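You operate a simulated robot arm through the tools that you are given. There is no shell and no other tool. Be economical: measure what you need, move in short steps, check, and stop when the job is done.

You run a simulated robot arm. Do the job below in one go: nothing can be reset, and whatever is moved stays where it is left.

## Task
Ratchet the strap tight, free the brake, roll the dolly to the white line and brake it there.
Fine: do not roll it with the strap loose.

It is judged by the outcome, as a careful person would: the job done as asked, and still so three seconds after it is handed in. It fails if anything else is knocked over, pushed out of place, dropped, spilled or broken.

## Robot
A 6-joint arm with a two-finger parallel gripper on a trunk, on a base that drives. Base frame: it is fixed to the floor where the robot stands at the start and does not move with it; the origin is under the middle of the robot, x ahead of it, y to its left, z up. Units: m, rad, N and s.
Its first joint turns from -2.897 to 2.897 rad. Places, roughly: strapped dispenser [1.5, 0, 0.5]; yellow lever [0.8, -0.2, 0.7]. Payload 3.43 kg.
The tool frame sits at the grasp point between the pads (the TCP): z along the fingers, y along the line on which they close. The tips reach 0.034 m beyond it. Largest opening 0.128 m; finger width 0.024, thickness 0.012; the body of the gripper, 0.048 by 0.13 m, starts 0.096 m behind the TCP.
Orientation is told as [roll, pitch, yaw] about the base's x, y, z axes, in that order, counted from this pose: with the fingers straight down and closing along the base's y, the tool's x points along the base's -x, its y along +y and its z along -z.

## Interface
- The arm moves only by the tool send_rows. Its argument "motion" is text: rows parted by semicolons, each of 7 numbers parted by spaces: the opening, from 0 (shut) to 1 (fully open), then the shift along the base's x, y, z in m, then the turn, a rotation vector about the base's x, y, z in rad. In form: claw tx ty tz wx wy wz; .... A call has 1 to 8 rows; each row shifts and turns the commanded pose from where the row before left it. Each row takes 0.2 s and may step no farther than 0.05 m and 0.15 rad from the row before; otherwise, or with a gripper value out of range, the whole call is refused. Where a pose cannot be reached the arm comes as near as it can. A force on the tool above 60 N (or 10 N above the force at the start of the call, whichever is more), or a blocked arm, ends the call early, and 0.2 s more pass. The fingers move at their own pace (about 0.153 m/s each) and stop on an object; they squeeze with about 25 N. The grip force told is the motor's: it shows also when the fingers shut on nothing. Time passes only in rows, and 0.2 s behind the last, so rows that do not move let the fingers close. The reply holds the time, the measured pose of the TCP, the force on the tool along the base axes, the opening and the grip force, in the units named above and with some noise, with the torque about the TCP (base axes, N m) and any sound that the robot's microphone picked up, and new pictures: "show" is both (left out), scene, wrist or none.
- Cameras (640 x 400 px; columns grow to the right, rows downward): "scene" is now at [0.1694, 0.1967, 1.2254]; the picture's right is [-0.24, -0.97, 0.00], its down [-0.30, 0.08, -0.95] and it looks along [0.92, -0.23, -0.31] (base axes); focal length 268 px, centre (320, 200). "wrist" rides on the gripper at [0.076, -0.011, -0.16] in the tool frame; the picture's right is [0.15, 0.99, 0.00], its down [-0.88, 0.13, -0.46] and it looks along [-0.45, 0.07, 0.89] (tool axes); focal length 234 px, centre (320, 200). There is no depth. A picture from a camera that has moved, and an enlarged one, comes with that camera's place and axes in the base frame and with its lens.
- roll_base(legs): drives the robot by 1 to 6 legs, each [ahead, left, turn to the left] in m, m and rad, along the robot's own axes; the way and the turn of a leg run together, so that a leg with both is an arc; at most 1.5 m and 3.142 rad a leg. The arm and the cameras ride along, it lands a little off, and it stops where it bumps. It gives what a move gives, and a new picture of the scene camera.
- aim_head(pan, tilt): turns the head with the scene camera to pan (to the left, within 2.496 rad either way) and tilt (down, from -0.506 to 1.204), counted from straight ahead of the robot. It gives what a move gives, and a new picture of the scene camera.
- zoom(camera, box): a new picture of the part [left, top, right, bottom] of that camera's present view, enlarged. No time passes.
- hand_in(): hands the job in; it is judged then, once.

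Go step by step. Nothing tells you exact positions but the pictures and the camera data: compare them with the known pose of the tool, close in by small moves and look again before you grip or let go. The budget is 120 turns and 260 pictures, counting those below and the enlarged ones. Unless the task says otherwise, let go and move clear before handing in.

The tools are called as a command line: name --argument value ..., lists and objects as JSON in quotes. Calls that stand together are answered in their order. send_rows: Moves the arm, as the interface text tells. Its arguments: {"type":"object","properties":{"motion":{"type":"string"},"show":{"type":"string","enum":["both","scene","wrist","none"]}},"required":["motion"]} The other tools are called the same way: roll_base (legs) drives the base; aim_head (pan, tilt) turns the head that bears the scene camera; zoom (camera, box) takes an enlarged picture of a part of a camera's view; hand_in () hands the job in.

At the start:

```text
time: 0.0
tcp_pos: [0.7849, -0.0749, 1.0974]
orientation: [0.0, 0.001, -0.001]
wrist_force: [-0.5, -0.5, 0.4]
ft_torque: [-0.02, 0.02, -0.01]
width: 0.1278
gripper_force: 0.1
robot x, y, heading: [0.0005, 0.0, 0.002]
head pan, tilt: [-0.248, 0.318]
```

scene: 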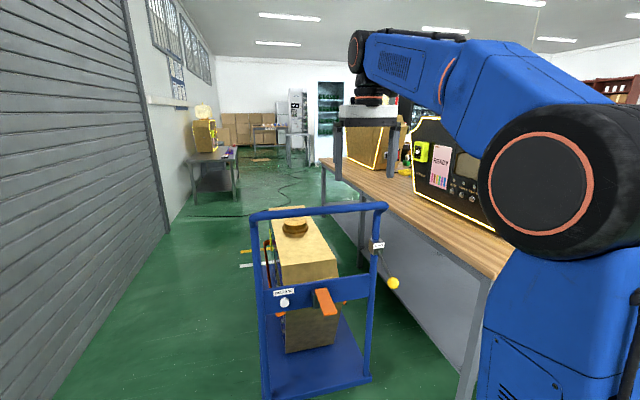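
wrist: 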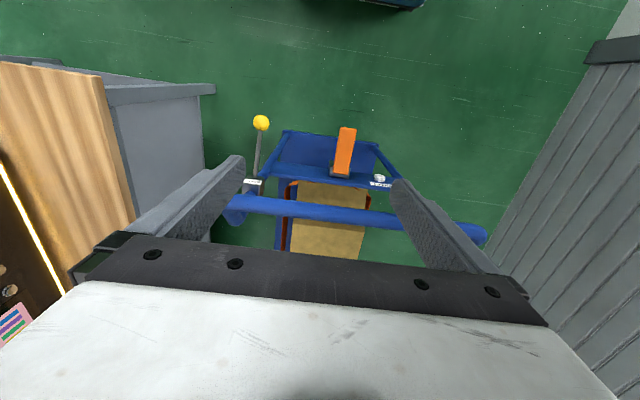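

I see a blue dolly with a push frame, an orange handle (probably the ratchet) and a yellow-knobbed lever (probably the brake). I'll zoom in on the details before moving.

zoom --camera "scene" --box '[220, 190, 420, 400]'

zoom --camera "wrist" --box '[200, 90, 500, 270]'

zoom --camera "scene" --box '[200, 60, 440, 280]'

```text
1.90 times, centred on (320, 295) of scene
camera zoom: at [0.1694, 0.1967, 1.2254], right [-0.24, -0.97, 0.0], down [-0.3, 0.08, -0.95], along [0.92, -0.23, -0.31], focal length 511 px, centre (320, 19)
```

zoom: 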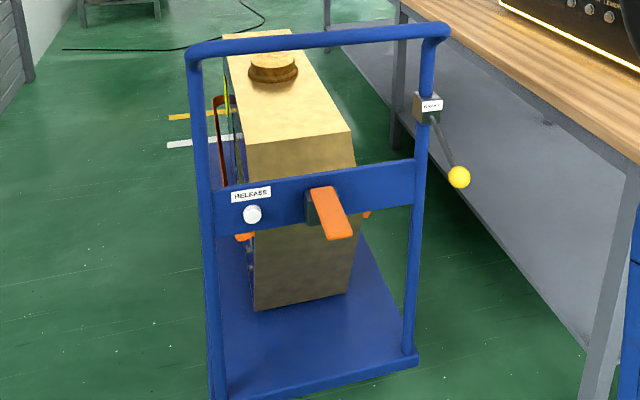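

```text
2.13 times, centred on (350, 180) of wrist
camera zoom: at [0.708, -0.0869, 1.2561], right [-0.15, 0.99, 0.0], down [0.88, 0.13, 0.46], along [0.45, 0.07, -0.89], focal length 500 px, centre (256, 243)
```

zoom: 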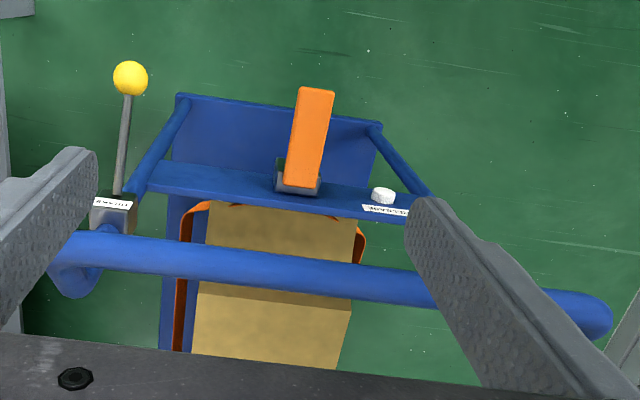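

```text
1.82 times, centred on (320, 170) of scene
camera zoom: at [0.1694, 0.1967, 1.2254], right [-0.24, -0.97, 0.0], down [-0.3, 0.08, -0.95], along [0.92, -0.23, -0.31], focal length 488 px, centre (320, 254)
```

zoom: 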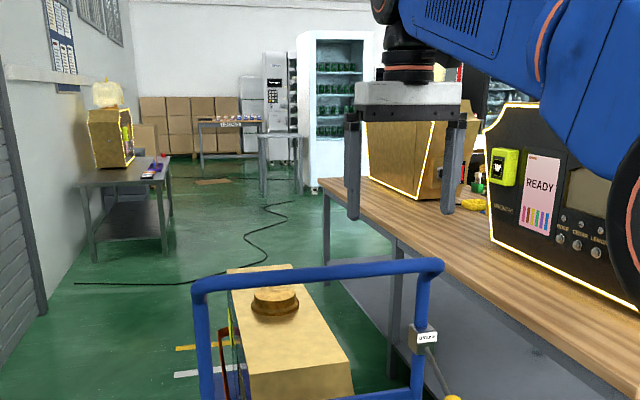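

The ratchet handle is orange, the brake is the yellow lever on the right post, and the white "RELEASE" button should be left alone. The white line looks to be near x≈2.2, left of the dolly; I'll look around for it.

aim_head --pan 0.1 --tilt 0.6

zoom --camera "scene" --box '[280, 20, 540, 190]'

```text
time: 0.8
tcp_pos: [0.7844, -0.0739, 1.0957]
orientation: [0.001, -0.001, 0.001]
wrist_force: [-0.4, -0.6, 0.7]
ft_torque: [0.01, 0.01, -0.01]
width: 0.1281
gripper_force: 0.1
robot x, y, heading: [-0.002, 0.0054, -0.004]
head pan, tilt: [0.099, 0.6]
camera scene: at [0.1669, 0.2283, 1.1996], right [0.1, -1.0, 0.0], down [-0.56, -0.06, -0.83], along [0.82, 0.08, -0.56], focal length 268 px, centre (320, 200)
```

scene: 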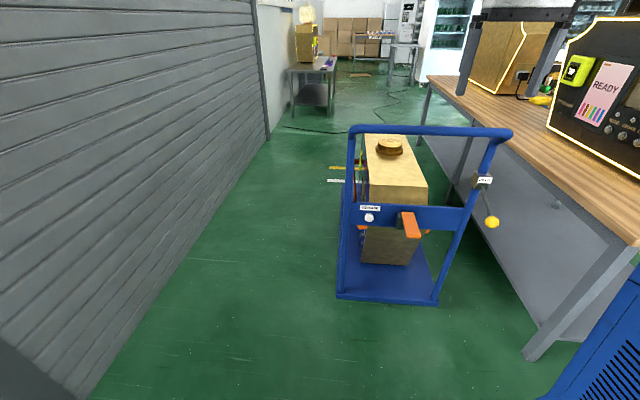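

```text
2.35 times, centred on (410, 105) of scene
camera zoom: at [0.1669, 0.2283, 1.1996], right [0.1, -1.0, 0.0], down [-0.56, -0.06, -0.83], along [0.82, 0.08, -0.56], focal length 631 px, centre (108, 424)
```

zoom: 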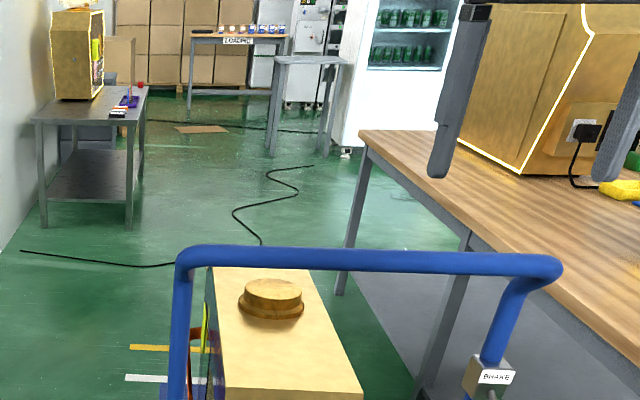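

The dolly hides most of the lines. I'll slide the base left to see the front end of the dolly and the lines.

roll_base --legs '[[0, 0.4, 0]]'

aim_head --pan -0.25 --tilt 0.5

zoom --camera "scene" --box '[220, 60, 520, 300]'

```text
time: 3.3
tcp_pos: [0.7846, 0.3304, 1.0967]
orientation: [0.0, -0.001, 0.007]
wrist_force: [-0.5, -0.1, -0.4]
ft_torque: [-0.04, -0.03, -0.01]
width: 0.1282
gripper_force: 0.1
robot x, y, heading: [-0.0045, 0.3979, 0.007]
head pan, tilt: [0.099, 0.6]
camera scene: at [0.164, 0.6291, 1.1996], right [0.11, -0.99, 0.0], down [-0.56, -0.06, -0.83], along [0.82, 0.09, -0.56], focal length 268 px, centre (320, 200)
```

scene: 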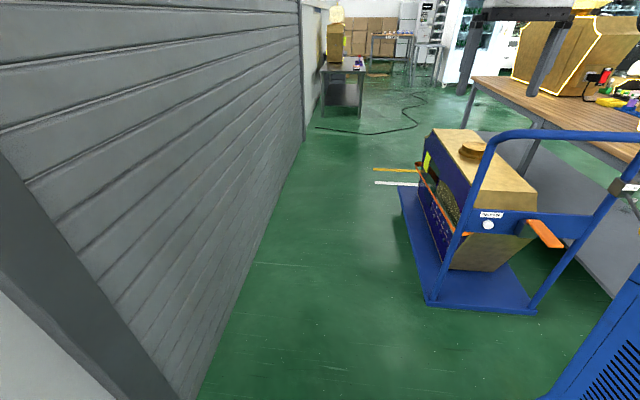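

```text
time: 4.2
tcp_pos: [0.7839, 0.3299, 1.095]
orientation: [0.0, -0.001, 0.007]
wrist_force: [-0.8, 0.1, 0.9]
ft_torque: [0.05, 0.01, -0.04]
width: 0.128
gripper_force: 0.0
robot x, y, heading: [-0.0036, 0.3976, 0.005]
head pan, tilt: [-0.25, 0.499]
camera scene: at [0.1644, 0.5979, 1.2086], right [-0.24, -0.97, 0.0], down [-0.47, 0.11, -0.88], along [0.85, -0.21, -0.48], focal length 268 px, centre (320, 200)
```

scene: 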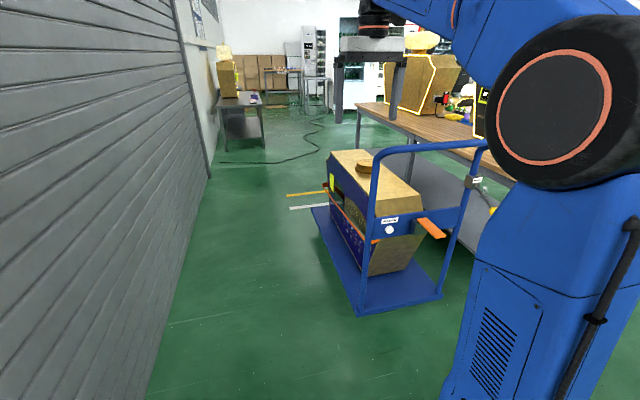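

```text
1.67 times, centred on (370, 180) of scene
camera zoom: at [0.1644, 0.5979, 1.2086], right [-0.24, -0.97, 0.0], down [-0.47, 0.11, -0.88], along [0.85, -0.21, -0.48], focal length 447 px, centre (237, 233)
```

zoom: 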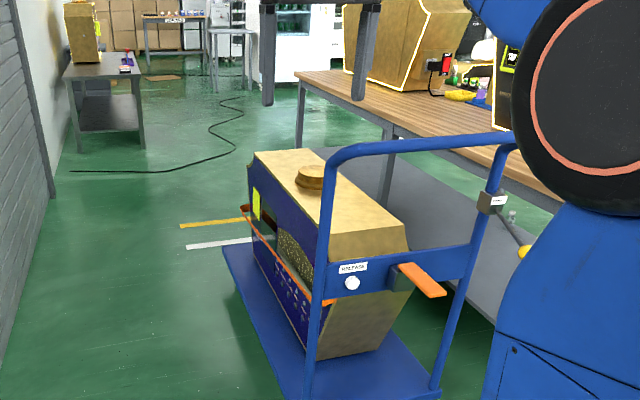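

The dolly deck front is near x≈1.95 and the white line near x≈2.22, so it needs about 0.27 m of travel. The ratchet handle sticks out horizontally at about (0.81–0.93, 0.0, 0.635). I'll go back to the start spot and pitch the tool forward step by step.

roll_base --legs '[[-0.1, -0.4, 0]]'

send_rows --motion "1 -0.04 0.01 0 0 -0.15 0;1 -0.04 0.01 -0.02 0 -0.15 0;1 -0.04 0.01 -0.02 0 -0.15 0;1 -0.04 0.01 -0.02 0 -0.15 0;1 -0.0 0.01 -0.04 0 -0.15 0;1 -0.0 0.01 -0.04 0 -0.15 0"

```text
time: 6.7
tcp_pos: [0.6869, -0.072, 1.0964]
orientation: [-0.001, -0.001, 0.005]
wrist_force: [-0.1, 0.1, 0.4]
ft_torque: [0.01, 0.0, 0.0]
width: 0.128
gripper_force: 0.0
robot x, y, heading: [-0.0982, 0.001, 0.003]
head pan, tilt: [-0.25, 0.499]
camera scene: at [0.0681, 0.1978, 1.2086], right [-0.24, -0.97, 0.0], down [-0.46, 0.12, -0.88], along [0.85, -0.21, -0.48], focal length 268 px, centre (320, 200)
```

scene: 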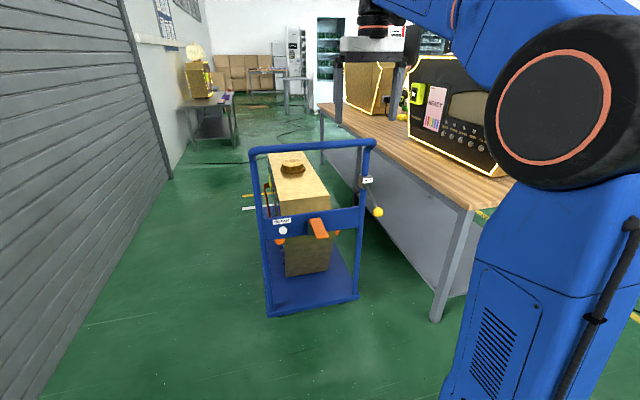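

```text
time: 8.1
tcp_pos: [0.5271, -0.0102, 0.9572]
orientation: [-0.005, -0.9, 0.005]
wrist_force: [-0.3, 0.0, -0.1]
ft_torque: [0.0, 0.02, 0.02]
width: 0.128
gripper_force: 0.2
robot x, y, heading: [-0.0984, -0.0028, 0.009]
head pan, tilt: [-0.25, 0.499]
camera scene: at [0.0681, 0.1978, 1.2086], right [-0.24, -0.97, 0.0], down [-0.46, 0.12, -0.88], along [0.85, -0.21, -0.48], focal length 268 px, centre (320, 200)
camera wrist: at [0.3543, -0.0232, 0.9972], right [-0.09, 0.99, -0.12], down [0.19, 0.13, 0.97], along [0.98, 0.07, -0.2], focal length 234 px, centre (320, 200)
```

scene: 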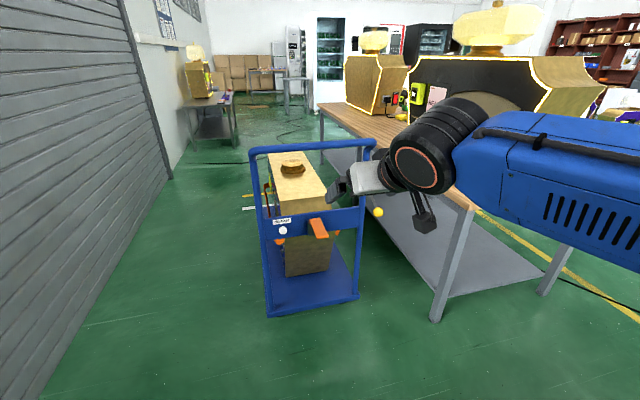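
wrist: 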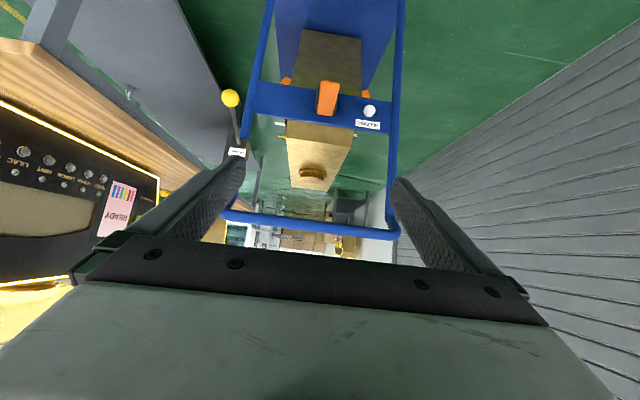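

Tilting works. I'll bring the tool near horizontal and down to handle height, well short of the handle.

send_rows --motion "1 0.01 0.002 -0.05 0 -0.12 0;1 0.01 0.002 -0.05 0 -0.12 0;1 0.01 0.002 -0.05 0 -0.12 0;1 0.01 0.002 -0.05 0 -0.12 0;1 0.01 0.002 -0.05 0 0 0;1 0.01 0 -0.04 0 0 0;1 0 0 0 0 0 0"

zoom --camera "wrist" --box '[200, 40, 440, 190]'

zoom --camera "scene" --box '[230, 130, 430, 260]'

```text
refused: row 1 steps farther than a row can; nothing moved
```

```text
2.67 times, centred on (320, 115) of wrist
camera zoom: at [0.3543, -0.0232, 0.9972], right [-0.09, 0.99, -0.12], down [0.19, 0.13, 0.97], along [0.98, 0.07, -0.2], focal length 624 px, centre (320, 427)
```

zoom: 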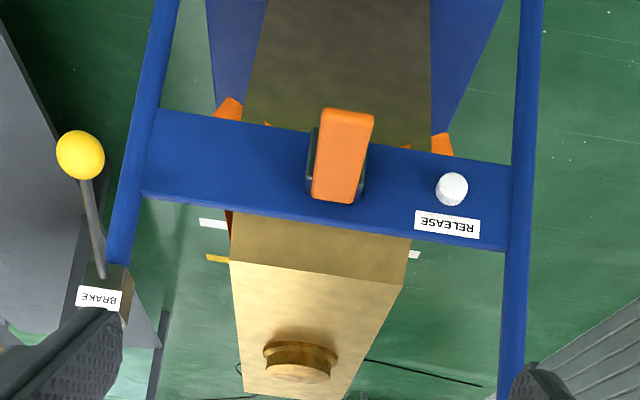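

```text
3.08 times, centred on (330, 195) of scene
camera zoom: at [0.0681, 0.1978, 1.2086], right [-0.24, -0.97, 0.0], down [-0.46, 0.12, -0.88], along [0.85, -0.21, -0.48], focal length 826 px, centre (289, 215)
```

zoom: 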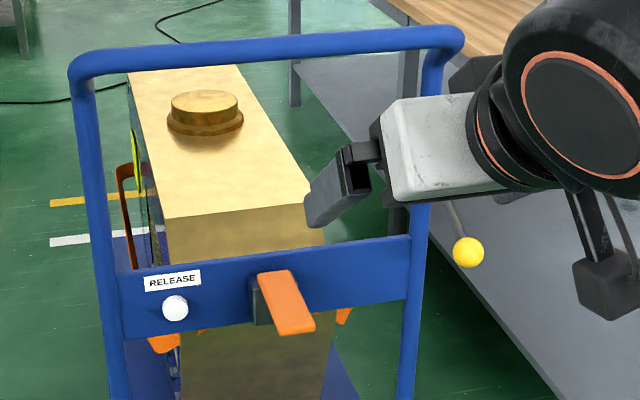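

The row was just over the step limit; I'm repeating it with smaller steps.

send_rows --motion "1 0.01 0.002 -0.045 0 -0.12 0;1 0.01 0.002 -0.045 0 -0.12 0;1 0.01 0.002 -0.045 0 -0.12 0;1 0.01 0.002 -0.045 0 -0.12 0;1 0.01 0.002 -0.045 0 0 0;1 0.01 0 -0.045 0 0 0;1 0.01 0 -0.04 0 0 0;1 0 0 0 0 0 0"

zoom --camera "wrist" --box '[200, 40, 440, 190]'

```text
time: 9.9
tcp_pos: [0.7008, 0.0448, 0.8088]
orientation: [-0.015, -1.379, 0.016]
wrist_force: [0.7, 0.5, 0.0]
ft_torque: [0.03, -0.01, 0.01]
width: 0.128
gripper_force: 0.0
out of reach, approached as far as the arm can: row 3, 4, 5, 6, 7
robot x, y, heading: [-0.1018, -0.0044, 0.002]
head pan, tilt: [-0.25, 0.499]
camera scene: at [0.068, 0.1978, 1.2086], right [-0.24, -0.97, 0.0], down [-0.46, 0.12, -0.88], along [0.85, -0.21, -0.48], focal length 268 px, centre (320, 200)
camera wrist: at [0.5295, 0.0313, 0.7646], right [-0.03, 0.99, -0.15], down [-0.28, 0.13, 0.95], along [0.96, 0.07, 0.27], focal length 234 px, centre (320, 200)
```

scene: 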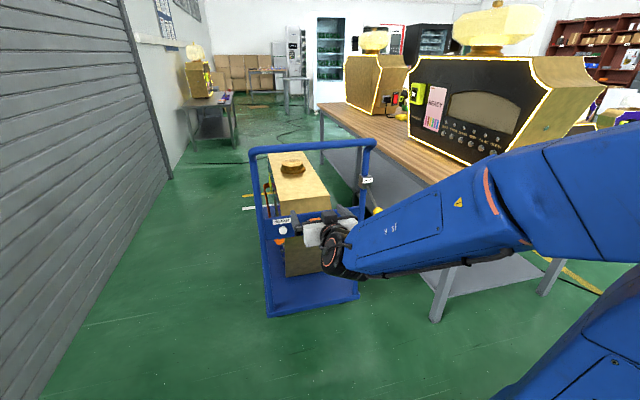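
wrist: 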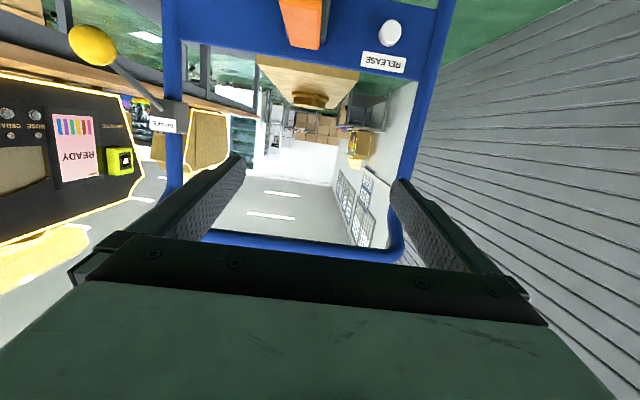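

```text
2.67 times, centred on (320, 115) of wrist
camera zoom: at [0.5295, 0.0313, 0.7646], right [-0.03, 0.99, -0.15], down [-0.28, 0.13, 0.95], along [0.96, 0.07, 0.27], focal length 624 px, centre (320, 427)
```

zoom: 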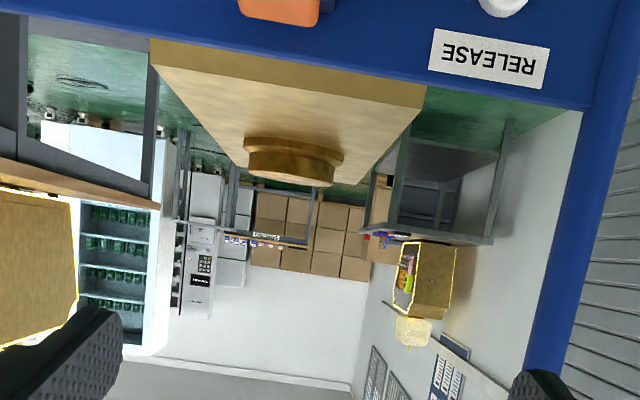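

The arm is folded too tight here. I'll back the base away to make room.

roll_base --legs '[[-0.25, 0, 0]]'

send_rows --motion "1 0 0 0 0 0 0;1 0 0 0 0 0 0" --show "wrist"

```text
time: 11.7
tcp_pos: [0.45, 0.0446, 0.8084]
orientation: [-0.017, -1.379, 0.022]
wrist_force: [0.5, 0.0, -0.5]
ft_torque: [0.0, 0.02, 0.0]
width: 0.1281
gripper_force: 0.1
robot x, y, heading: [-0.3505, 0.0023, 0.005]
head pan, tilt: [-0.25, 0.499]
camera scene: at [-0.1836, 0.1971, 1.2086], right [-0.24, -0.97, 0.0], down [-0.46, 0.12, -0.88], along [0.85, -0.21, -0.48], focal length 268 px, centre (320, 200)
```

scene: 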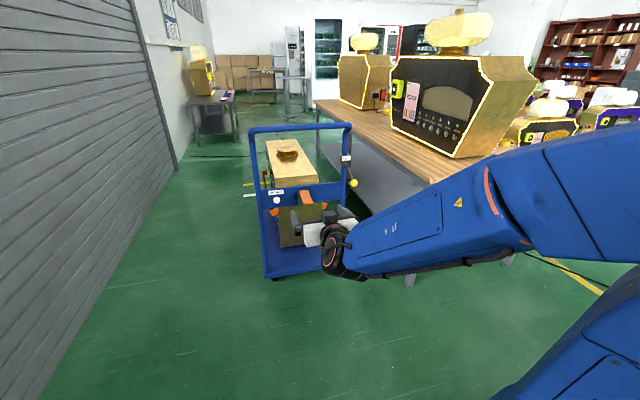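

```text
time: 12.3
tcp_pos: [0.4502, 0.0453, 0.8089]
orientation: [-0.018, -1.38, 0.022]
wrist_force: [0.0, -0.4, 0.2]
ft_torque: [0.03, -0.02, 0.0]
width: 0.128
gripper_force: 0.1
robot x, y, heading: [-0.3494, -0.0015, 0.003]
head pan, tilt: [-0.25, 0.499]
camera wrist: at [0.2782, 0.032, 0.7648], right [-0.03, 0.99, -0.15], down [-0.28, 0.13, 0.95], along [0.96, 0.07, 0.27], focal length 234 px, centre (320, 200)
```

wrist: 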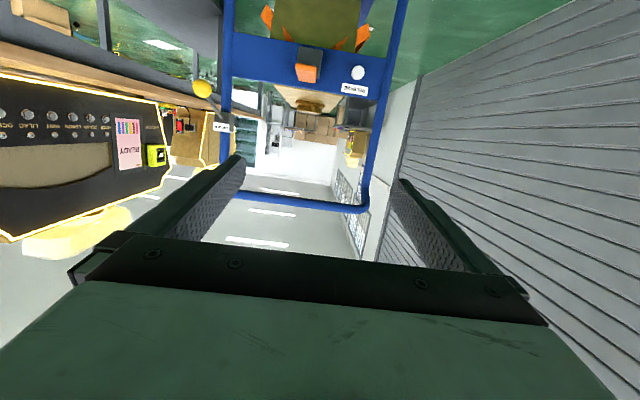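

Now I'll descend toward the handle height with a moderately forward pitch so the wrist camera sees the handle.

send_rows --motion "1 0.02 -0.008 -0.03 0 0.1 0;1 0.02 -0.008 -0.03 0 0.1 0;1 0.02 -0.008 -0.03 0 0.1 0;1 0.02 -0.008 -0.03 0 0.08 0;1 0.04 -0.008 0 0 0 0;1 0.04 0 0 0 0 0;1 0 0 0 0 0 0"

zoom --camera "wrist" --box '[180, 0, 480, 190]'

```text
time: 13.9
tcp_pos: [0.6117, 0.0048, 0.69]
orientation: [-0.003, -0.997, 0.006]
wrist_force: [1.0, -0.1, -0.2]
ft_torque: [-0.02, 0.01, 0.01]
width: 0.128
gripper_force: 0.1
robot x, y, heading: [-0.348, -0.0013, 0.009]
head pan, tilt: [-0.25, 0.499]
camera scene: at [-0.1836, 0.1971, 1.2086], right [-0.24, -0.97, 0.0], down [-0.46, 0.12, -0.88], along [0.85, -0.21, -0.48], focal length 268 px, centre (320, 200)
camera wrist: at [0.4368, -0.0082, 0.7124], right [-0.08, 0.99, -0.13], down [0.09, 0.13, 0.99], along [0.99, 0.07, -0.1], focal length 234 px, centre (320, 200)
```

scene: 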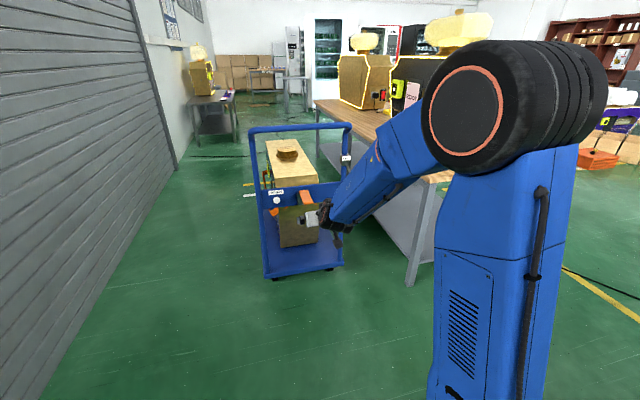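
wrist: 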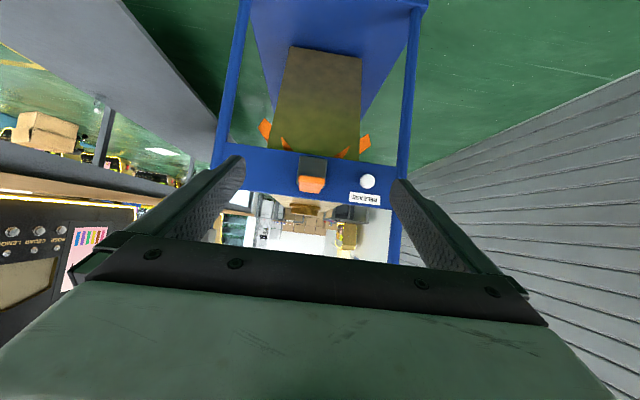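

```text
2.11 times, centred on (330, 95) of wrist
camera zoom: at [0.4368, -0.0082, 0.7124], right [-0.08, 0.99, -0.13], down [0.09, 0.13, 0.99], along [0.99, 0.07, -0.1], focal length 493 px, centre (299, 421)
```

zoom: 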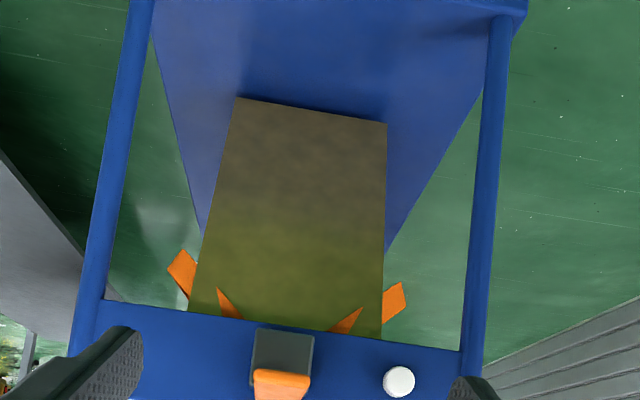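

The handle tip is at about (0.81, 0.0, 0.65) with the ratchet box behind it. I'll drive forward a little, then bring half-open fingers around the handle.

roll_base --legs '[[0.12, 0, 0]]'

send_rows --motion "0.6 0 0 -0.04 0 0 0;0.6 0.02 0 0 0 0 0;0.6 0 0 0 0 0 0"

zoom --camera "wrist" --box '[200, 70, 440, 230]'

zoom --camera "scene" --box '[220, 130, 400, 290]'

```text
time: 15.1
tcp_pos: [0.7308, 0.0092, 0.6892]
orientation: [-0.004, -0.998, 0.01]
wrist_force: [-0.6, 0.2, 0.4]
ft_torque: [-0.02, 0.0, -0.02]
width: 0.1279
gripper_force: 0.1
robot x, y, heading: [-0.2277, -0.0012, 0.008]
head pan, tilt: [-0.25, 0.499]
camera scene: at [-0.0652, 0.1985, 1.2086], right [-0.24, -0.97, 0.0], down [-0.47, 0.11, -0.88], along [0.85, -0.21, -0.48], focal length 268 px, centre (320, 200)
```

scene: 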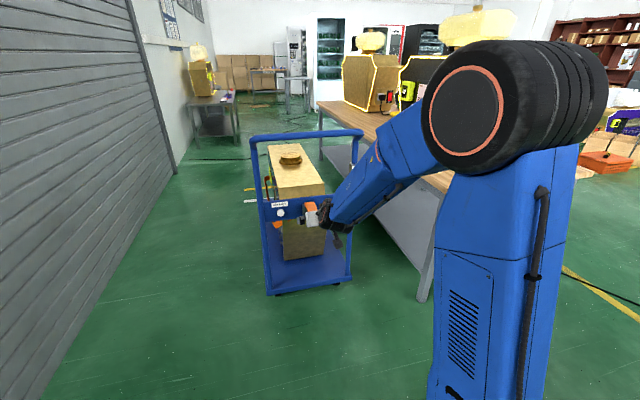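

```text
time: 15.9
tcp_pos: [0.7503, 0.0079, 0.649]
orientation: [-0.003, -0.999, 0.009]
wrist_force: [-0.3, -0.3, -0.3]
ft_torque: [-0.02, -0.01, 0.02]
width: 0.0768
gripper_force: 0.0
robot x, y, heading: [-0.2297, -0.0011, 0.004]
head pan, tilt: [-0.25, 0.499]
camera scene: at [-0.0652, 0.1985, 1.2086], right [-0.24, -0.97, 0.0], down [-0.47, 0.11, -0.88], along [0.85, -0.21, -0.48], focal length 268 px, centre (320, 200)
camera wrist: at [0.5751, -0.005, 0.6716], right [-0.09, 0.99, -0.12], down [0.09, 0.13, 0.99], along [0.99, 0.07, -0.1], focal length 234 px, centre (320, 200)
```

scene: 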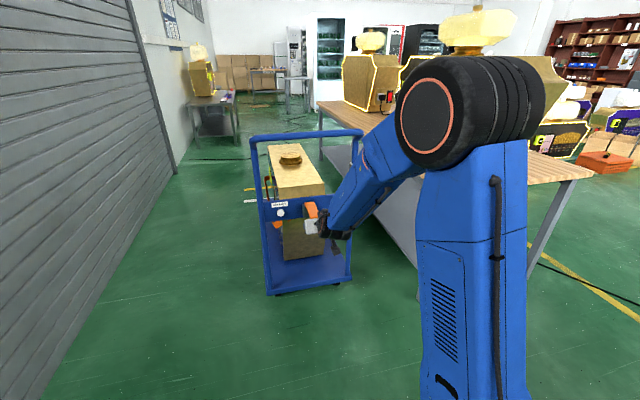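
wrist: 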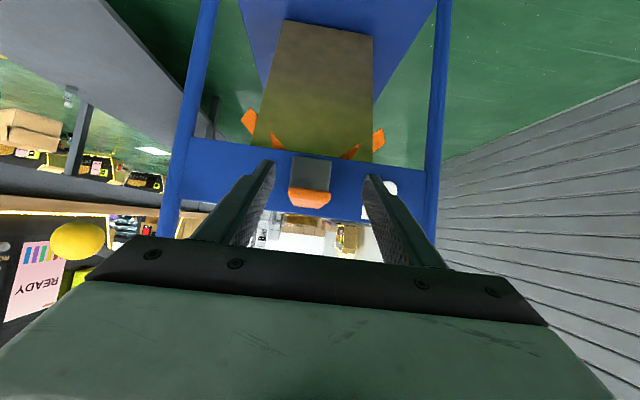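

```text
2.50 times, centred on (320, 150) of wrist
camera zoom: at [0.5751, -0.005, 0.6716], right [-0.09, 0.99, -0.12], down [0.09, 0.13, 0.99], along [0.99, 0.07, -0.1], focal length 585 px, centre (320, 325)
```

zoom: 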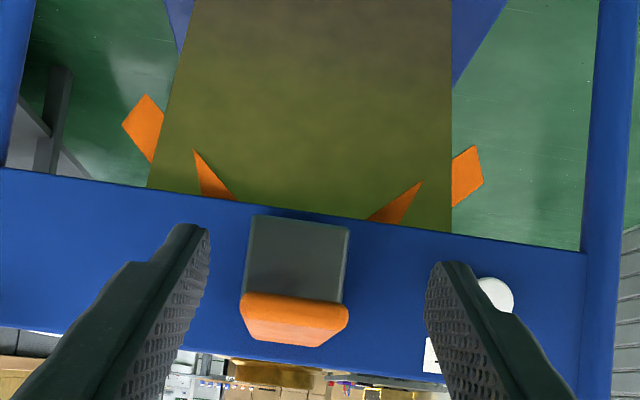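

```text
2.50 times, centred on (310, 210) of scene
camera zoom: at [-0.0652, 0.1985, 1.2086], right [-0.24, -0.97, 0.0], down [-0.47, 0.11, -0.88], along [0.85, -0.21, -0.48], focal length 671 px, centre (345, 175)
```

zoom: 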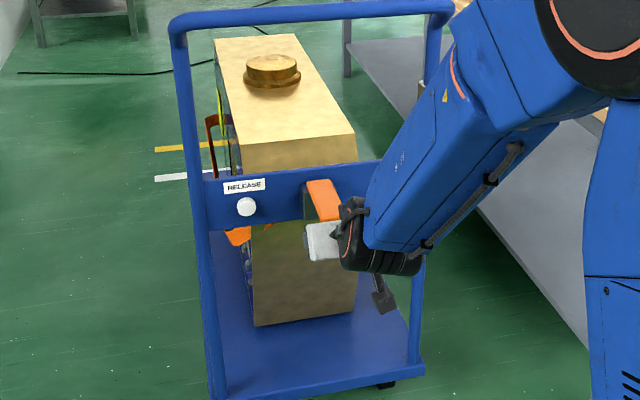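

The fingers straddle the handle nicely. I'll advance 7 cm and close.

send_rows --motion "0.6 0.04 -0.005 -0.003 0 0 0;0.6 0.035 0 -0.003 0 0 0;0.6 0 0 0 0 0 0" --show "wrist"

zoom --camera "wrist" --box '[200, 70, 440, 230]'

```text
time: 16.7
tcp_pos: [0.8269, 0.0043, 0.6441]
orientation: [-0.002, -0.999, 0.011]
wrist_force: [0.1, -1.1, -0.1]
ft_torque: [0.01, 0.0, 0.02]
width: 0.0766
gripper_force: 0.0
robot x, y, heading: [-0.2282, 0.0011, 0.006]
head pan, tilt: [-0.25, 0.499]
camera wrist: at [0.6509, -0.0102, 0.6666], right [-0.09, 0.99, -0.12], down [0.09, 0.13, 0.99], along [0.99, 0.07, -0.1], focal length 234 px, centre (320, 200)
```

wrist: 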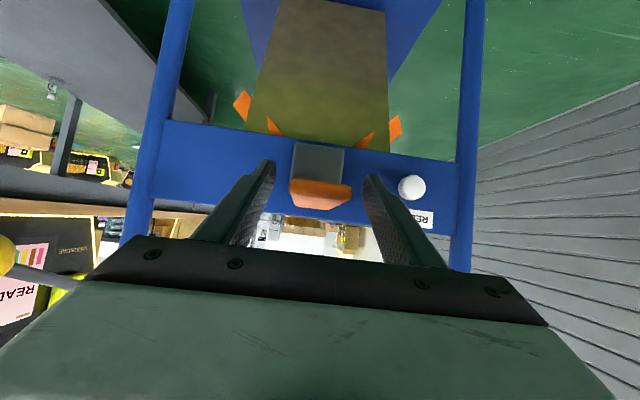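

```text
2.50 times, centred on (320, 150) of wrist
camera zoom: at [0.6509, -0.0102, 0.6666], right [-0.09, 0.99, -0.12], down [0.09, 0.13, 0.99], along [0.99, 0.07, -0.1], focal length 585 px, centre (320, 325)
```

zoom: 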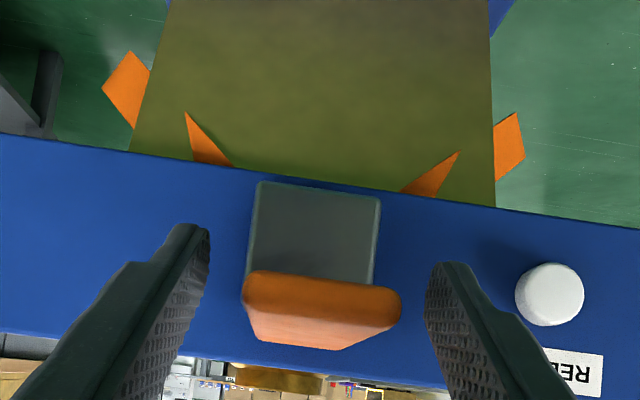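

The handle end is at x≈0.808, about 2 cm inside the pads. Closing now.

send_rows --motion "0.6 0.01 -0.002 0 0 0 0;0.2 0 0 0 0 0 0;0.2 0 0 0 0 0 0;0.2 0 0 0 0 0 0" --show "wrist"

```text
time: 17.7
tcp_pos: [0.8365, 0.0028, 0.6439]
orientation: [-0.003, -0.999, 0.012]
wrist_force: [1.0, 17.0, -1.7]
ft_torque: [0.07, 0.07, -1.02]
width: 0.0436
gripper_force: 45.0
robot x, y, heading: [-0.2321, -0.0015, 0.003]
head pan, tilt: [-0.25, 0.499]
camera wrist: at [0.6604, -0.0111, 0.6667], right [-0.09, 0.99, -0.13], down [0.09, 0.13, 0.99], along [0.99, 0.07, -0.1], focal length 234 px, centre (320, 200)
```

wrist: 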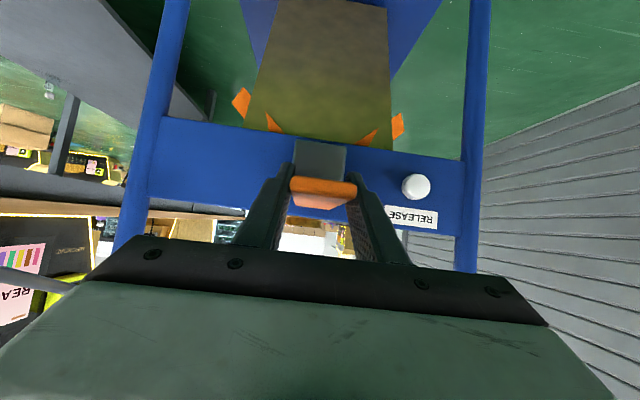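

Gripped (43.6 mm). I'll recenter sideways a bit and try lifting the handle to feel its resistance and listen.

send_rows --motion "0.2 0 0.004 0 0 0 0;0.2 0.001 0 0.012 0 0 0;0.2 0.002 0 0.012 0 0 0;0.2 0 0 0 0 0 0" --show "wrist"

```text
time: 18.7
tcp_pos: [0.8399, 0.0031, 0.6657]
orientation: [-0.002, -0.995, 0.008]
wrist_force: [-13.8, -37.5, -37.1]
ft_torque: [-0.44, 1.17, -0.84]
width: 0.0436
gripper_force: 45.6
robot x, y, heading: [-0.2288, 0.001, 0.012]
head pan, tilt: [-0.25, 0.499]
camera wrist: at [0.664, -0.0103, 0.6889], right [-0.08, 0.99, -0.12], down [0.1, 0.13, 0.99], along [0.99, 0.07, -0.11], focal length 234 px, centre (320, 200)
```

wrist: 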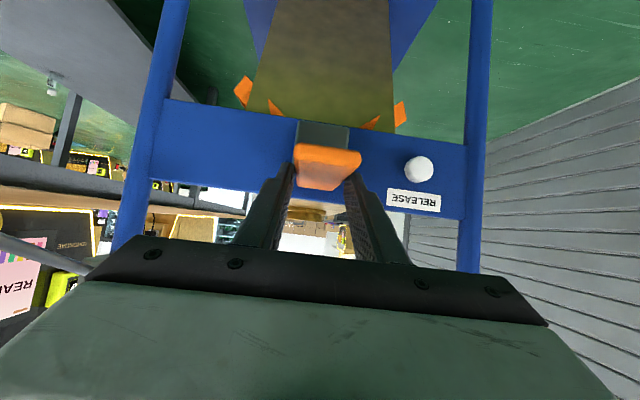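

zoom --camera "wrist" --box '[240, 90, 400, 230]'

send_rows --motion "0.2 0 -0.003 0 0 0 0;0.2 0 0 0 0 0 0" --show "none"

```text
2.86 times, centred on (320, 160) of wrist
camera zoom: at [0.664, -0.0103, 0.6889], right [-0.08, 0.99, -0.12], down [0.1, 0.13, 0.99], along [0.99, 0.07, -0.11], focal length 669 px, centre (320, 314)
```

zoom: 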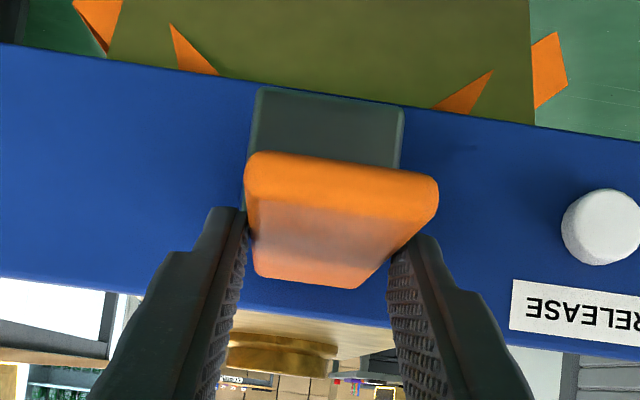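

```text
time: 19.3
tcp_pos: [0.8412, 0.003, 0.6661]
orientation: [-0.003, -0.996, 0.008]
wrist_force: [-12.0, -27.9, -36.1]
ft_torque: [-0.55, 0.89, -1.43]
width: 0.0433
gripper_force: 44.9
robot x, y, heading: [-0.2297, 0.0003, 0.004]
head pan, tilt: [-0.25, 0.499]
```

The handle stayed put and the fingers slid up along it, so up is not the working direction (or it's stiff). I'll go back down and try downward.

send_rows --motion "0.6 0 -0.001 0 0 0 0;0.6 0 0 0 0 0 0;0.6 -0.003 0 -0.025 0 0 0;0.2 0 0 0 0 0 0;0.2 0 0 0 0 0 0;0.2 0 0 0 0 0 0" --show "none"

send_rows --motion "0.2 0.001 0 -0.012 0 0 0;0.2 0.002 0 -0.012 0 0 0;0.2 0 0 0 0 0 0" --show "wrist"

zoom --camera "wrist" --box '[240, 90, 400, 230]'

```text
time: 20.7
tcp_pos: [0.8375, 0.0029, 0.6436]
orientation: [-0.004, -1.0, 0.012]
wrist_force: [8.8, 12.9, 0.4]
ft_torque: [0.04, -0.15, -0.95]
width: 0.0437
gripper_force: 45.6
robot x, y, heading: [-0.2318, 0.0004, 0.01]
head pan, tilt: [-0.25, 0.499]
```

```text
time: 21.5
tcp_pos: [0.8398, 0.0015, 0.6195]
orientation: [-0.009, -0.999, 0.012]
wrist_force: [-0.4, 20.3, 15.6]
ft_torque: [0.17, -1.19, -0.97]
width: 0.0438
gripper_force: 45.6
robot x, y, heading: [-0.2313, 0.0008, 0.011]
head pan, tilt: [-0.25, 0.499]
camera wrist: at [0.6634, -0.0107, 0.6423], right [-0.09, 0.99, -0.13], down [0.09, 0.13, 0.99], along [0.99, 0.07, -0.1], focal length 234 px, centre (320, 200)
```

wrist: 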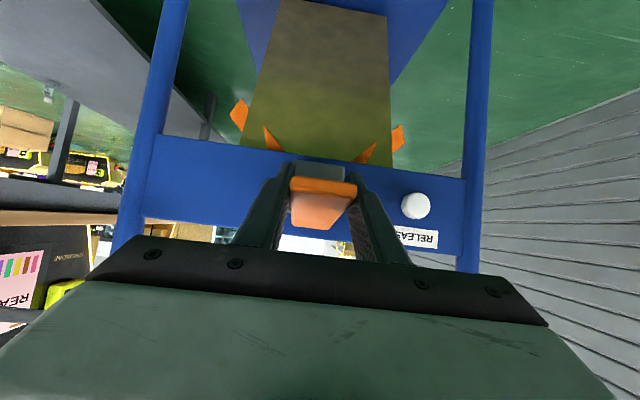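

```text
2.86 times, centred on (320, 160) of wrist
camera zoom: at [0.6634, -0.0107, 0.6423], right [-0.09, 0.99, -0.13], down [0.09, 0.13, 0.99], along [0.99, 0.07, -0.1], focal length 669 px, centre (320, 314)
```

zoom: 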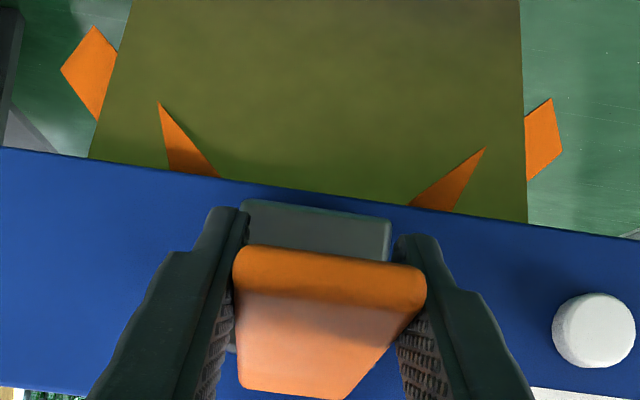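

Down is the direction the handle moves (about 15 N). I'll follow the arc down, pitching with it and listening for clicks.

send_rows --motion "0.2 0.004 0.001 -0.012 0 -0.08 0;0.2 0.0055 0 -0.011 0 -0.08 0;0.2 0.007 0 -0.0105 0 -0.08 0;0.2 0.0085 0 -0.0095 0 -0.08 0;0.2 0 0 0 0 0 0" --show "both"

zoom --camera "wrist" --box '[240, 90, 400, 230]'

```text
time: 22.0
tcp_pos: [0.8437, 0.0028, 0.6037]
orientation: [-0.018, -1.092, -0.003]
wrist_force: [2.3, -8.1, -0.5]
ft_torque: [-0.49, 0.48, 1.96]
width: 0.0438
gripper_force: 45.5
out of reach, approached as far as the arm can: row 1, 2
robot x, y, heading: [-0.2313, -0.0003, 0.008]
head pan, tilt: [-0.25, 0.499]
stopped in row 2: the force on the tool passed its limit at 80 N (the readings are from after the stop); the commanded pose is now the measured one
camera scene: at [-0.0646, 0.1967, 1.2086], right [-0.24, -0.97, 0.0], down [-0.46, 0.12, -0.88], along [0.85, -0.21, -0.48], focal length 268 px, centre (320, 200)
camera wrist: at [0.667, -0.0063, 0.6114], right [-0.05, 0.99, -0.14], down [0.0, 0.14, 0.99], along [1.0, 0.05, -0.01], focal length 234 px, centre (320, 200)
```

scene: 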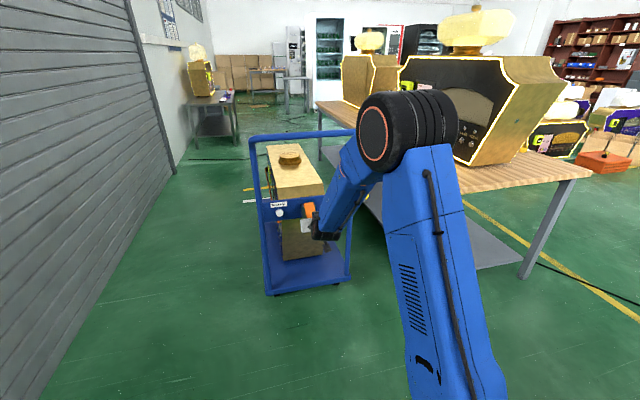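
wrist: 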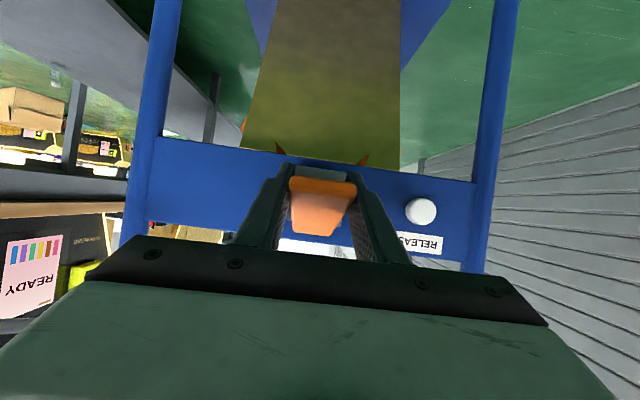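

```text
2.86 times, centred on (320, 160) of wrist
camera zoom: at [0.667, -0.0063, 0.6114], right [-0.05, 0.99, -0.14], down [0.0, 0.14, 0.99], along [1.0, 0.05, -0.01], focal length 669 px, centre (320, 314)
```

zoom: 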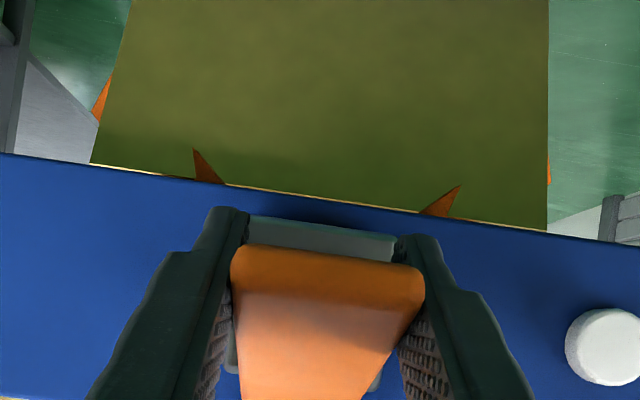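

The arm hit a posture limit when pitching up. I'll continue downward without pitching, in small steps.

send_rows --motion "0.2 0.004 0 -0.01 0 0.03 0;0.2 0.005 0 -0.01 0 0.03 0;0.2 0.006 0 -0.01 0 0.03 0;0.2 0 0 0 0 0 0" --show "wrist"

zoom --camera "wrist" --box '[240, 90, 400, 230]'

```text
time: 22.8
tcp_pos: [0.8565, 0.0026, 0.583]
orientation: [-0.019, -1.016, -0.005]
wrist_force: [-18.1, -4.0, 18.0]
ft_torque: [-0.55, 1.11, 1.94]
width: 0.0441
gripper_force: 44.8
robot x, y, heading: [-0.2345, 0.0031, 0.009]
head pan, tilt: [-0.25, 0.499]
stopped in row 3: the force on the tool passed its limit at 69 N (the readings are from after the stop); the commanded pose is now the measured one
camera wrist: at [0.6802, -0.0069, 0.6028], right [-0.06, 0.99, -0.13], down [0.08, 0.14, 0.99], along [1.0, 0.05, -0.09], focal length 234 px, centre (320, 200)
```

wrist: 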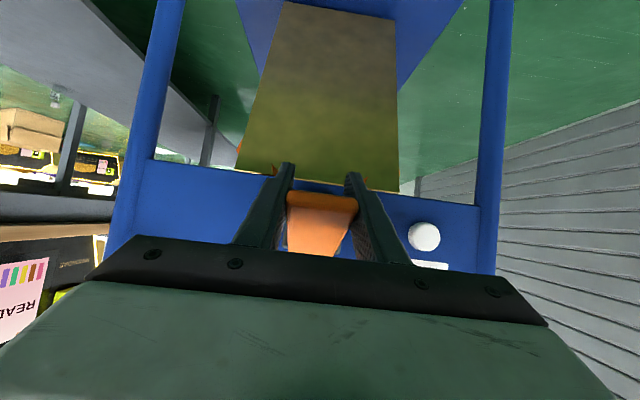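

```text
2.86 times, centred on (320, 160) of wrist
camera zoom: at [0.6802, -0.0069, 0.6028], right [-0.06, 0.99, -0.13], down [0.08, 0.14, 0.99], along [1.0, 0.05, -0.09], focal length 669 px, centre (320, 314)
```

zoom: 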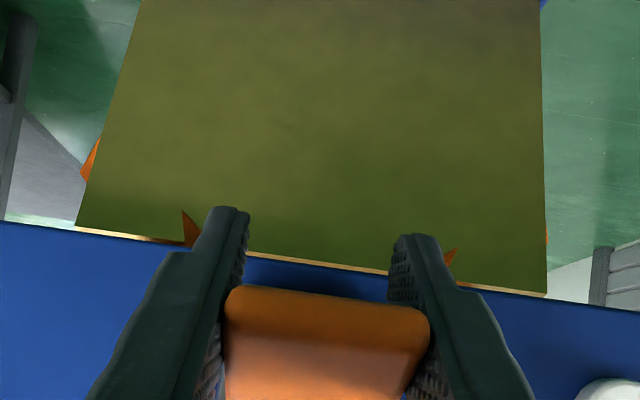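

send_rows --motion "0.6 0 0 0 0 0 0;0.6 -0.03 0 0 0 0 0;0.6 -0.04 0 0 0 0 0;0.6 0 0 0 0 0 0" --show "both"

zoom --camera "wrist" --box '[200, 70, 440, 230]'

```text
time: 23.8
tcp_pos: [0.7868, 0.0016, 0.5816]
orientation: [-0.017, -1.014, -0.005]
wrist_force: [0.4, 0.1, 0.2]
ft_torque: [-0.02, 0.01, -0.01]
width: 0.0769
gripper_force: 0.0
robot x, y, heading: [-0.2345, -0.0037, 0.005]
head pan, tilt: [-0.25, 0.499]
camera scene: at [-0.065, 0.1969, 1.2086], right [-0.24, -0.97, 0.0], down [-0.46, 0.12, -0.88], along [0.85, -0.21, -0.48], focal length 268 px, centre (320, 200)
camera wrist: at [0.6107, -0.0067, 0.601], right [-0.06, 0.99, -0.13], down [0.08, 0.14, 0.99], along [1.0, 0.05, -0.09], focal length 234 px, centre (320, 200)
```

scene: 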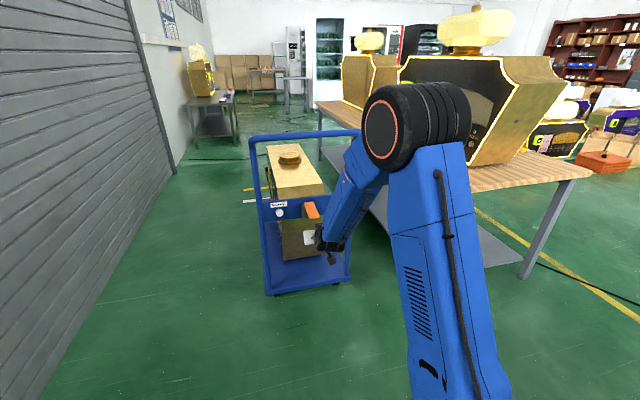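
wrist: 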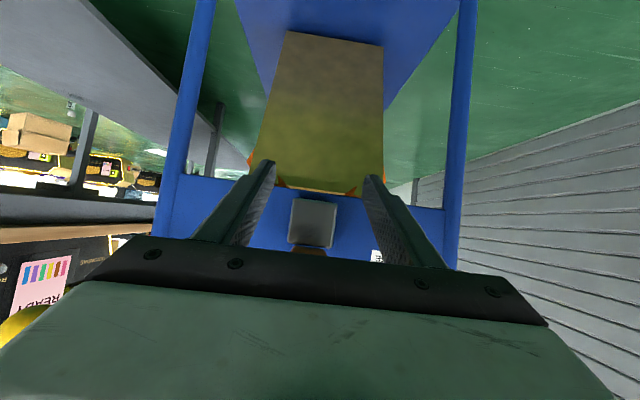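

```text
2.50 times, centred on (320, 150) of wrist
camera zoom: at [0.6107, -0.0067, 0.601], right [-0.06, 0.99, -0.13], down [0.08, 0.14, 0.99], along [1.0, 0.05, -0.09], focal length 585 px, centre (320, 325)
```

zoom: 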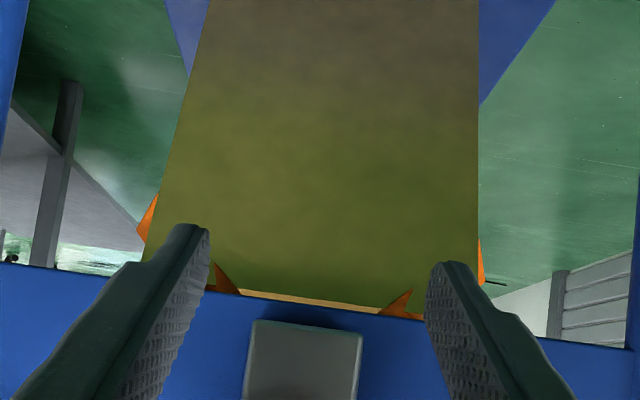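

The handle sprang back up, so it's a spring-return ratchet: I need a full downward stroke from above, maybe repeated. I'll back off, rise above the handle, and push down with closed fingers from a steeper pitch.

send_rows --motion "0.6 -0.045 0 0 0 0 0;0.3 -0.045 0 0 0 0 0;0 0 0 0.045 0 0.1 0;0 0 0 0.045 0 0.1 0;0 0 0 0.045 0 0.1 0;0 0 0 0.02 0 0.1 0;0 0 0 0 0 0 0" --show "wrist"

zoom --camera "wrist" --box '[200, 70, 440, 230]'

```text
time: 25.4
tcp_pos: [0.7062, -0.0221, 0.7296]
orientation: [-0.238, -0.624, 0.232]
wrist_force: [-2.3, 3.6, -1.9]
ft_torque: [-0.25, -0.25, -0.26]
width: 0.0001
gripper_force: 24.6
out of reach, approached as far as the arm can: row 5
robot x, y, heading: [-0.2282, -0.0021, 0.007]
head pan, tilt: [-0.25, 0.499]
camera wrist: at [0.5497, -0.0329, 0.8137], right [-0.2, 0.94, -0.28], down [0.41, 0.34, 0.85], along [0.89, 0.06, -0.45], focal length 234 px, centre (320, 200)
```

wrist: 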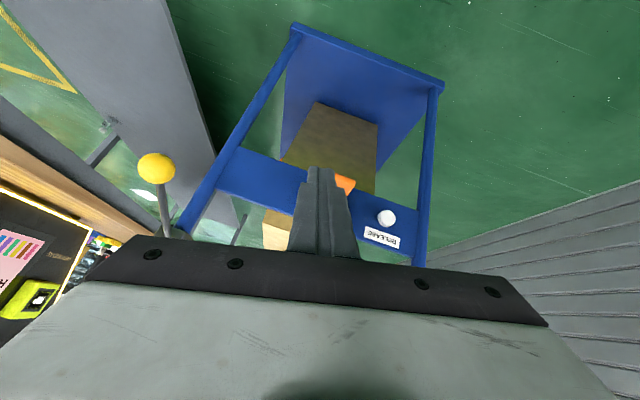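

```text
2.50 times, centred on (320, 150) of wrist
camera zoom: at [0.5497, -0.0329, 0.8137], right [-0.2, 0.94, -0.28], down [0.41, 0.34, 0.85], along [0.89, 0.06, -0.45], focal length 585 px, centre (320, 325)
```

zoom: 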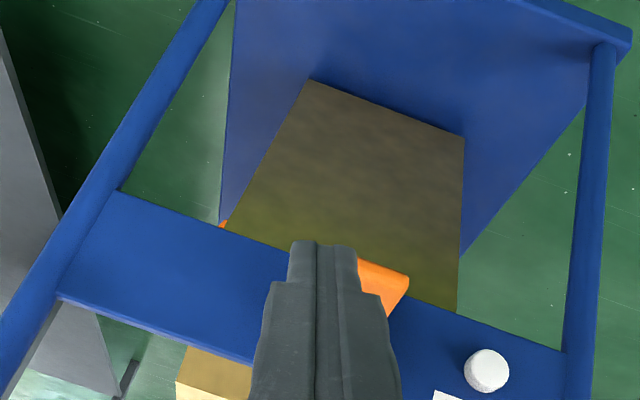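

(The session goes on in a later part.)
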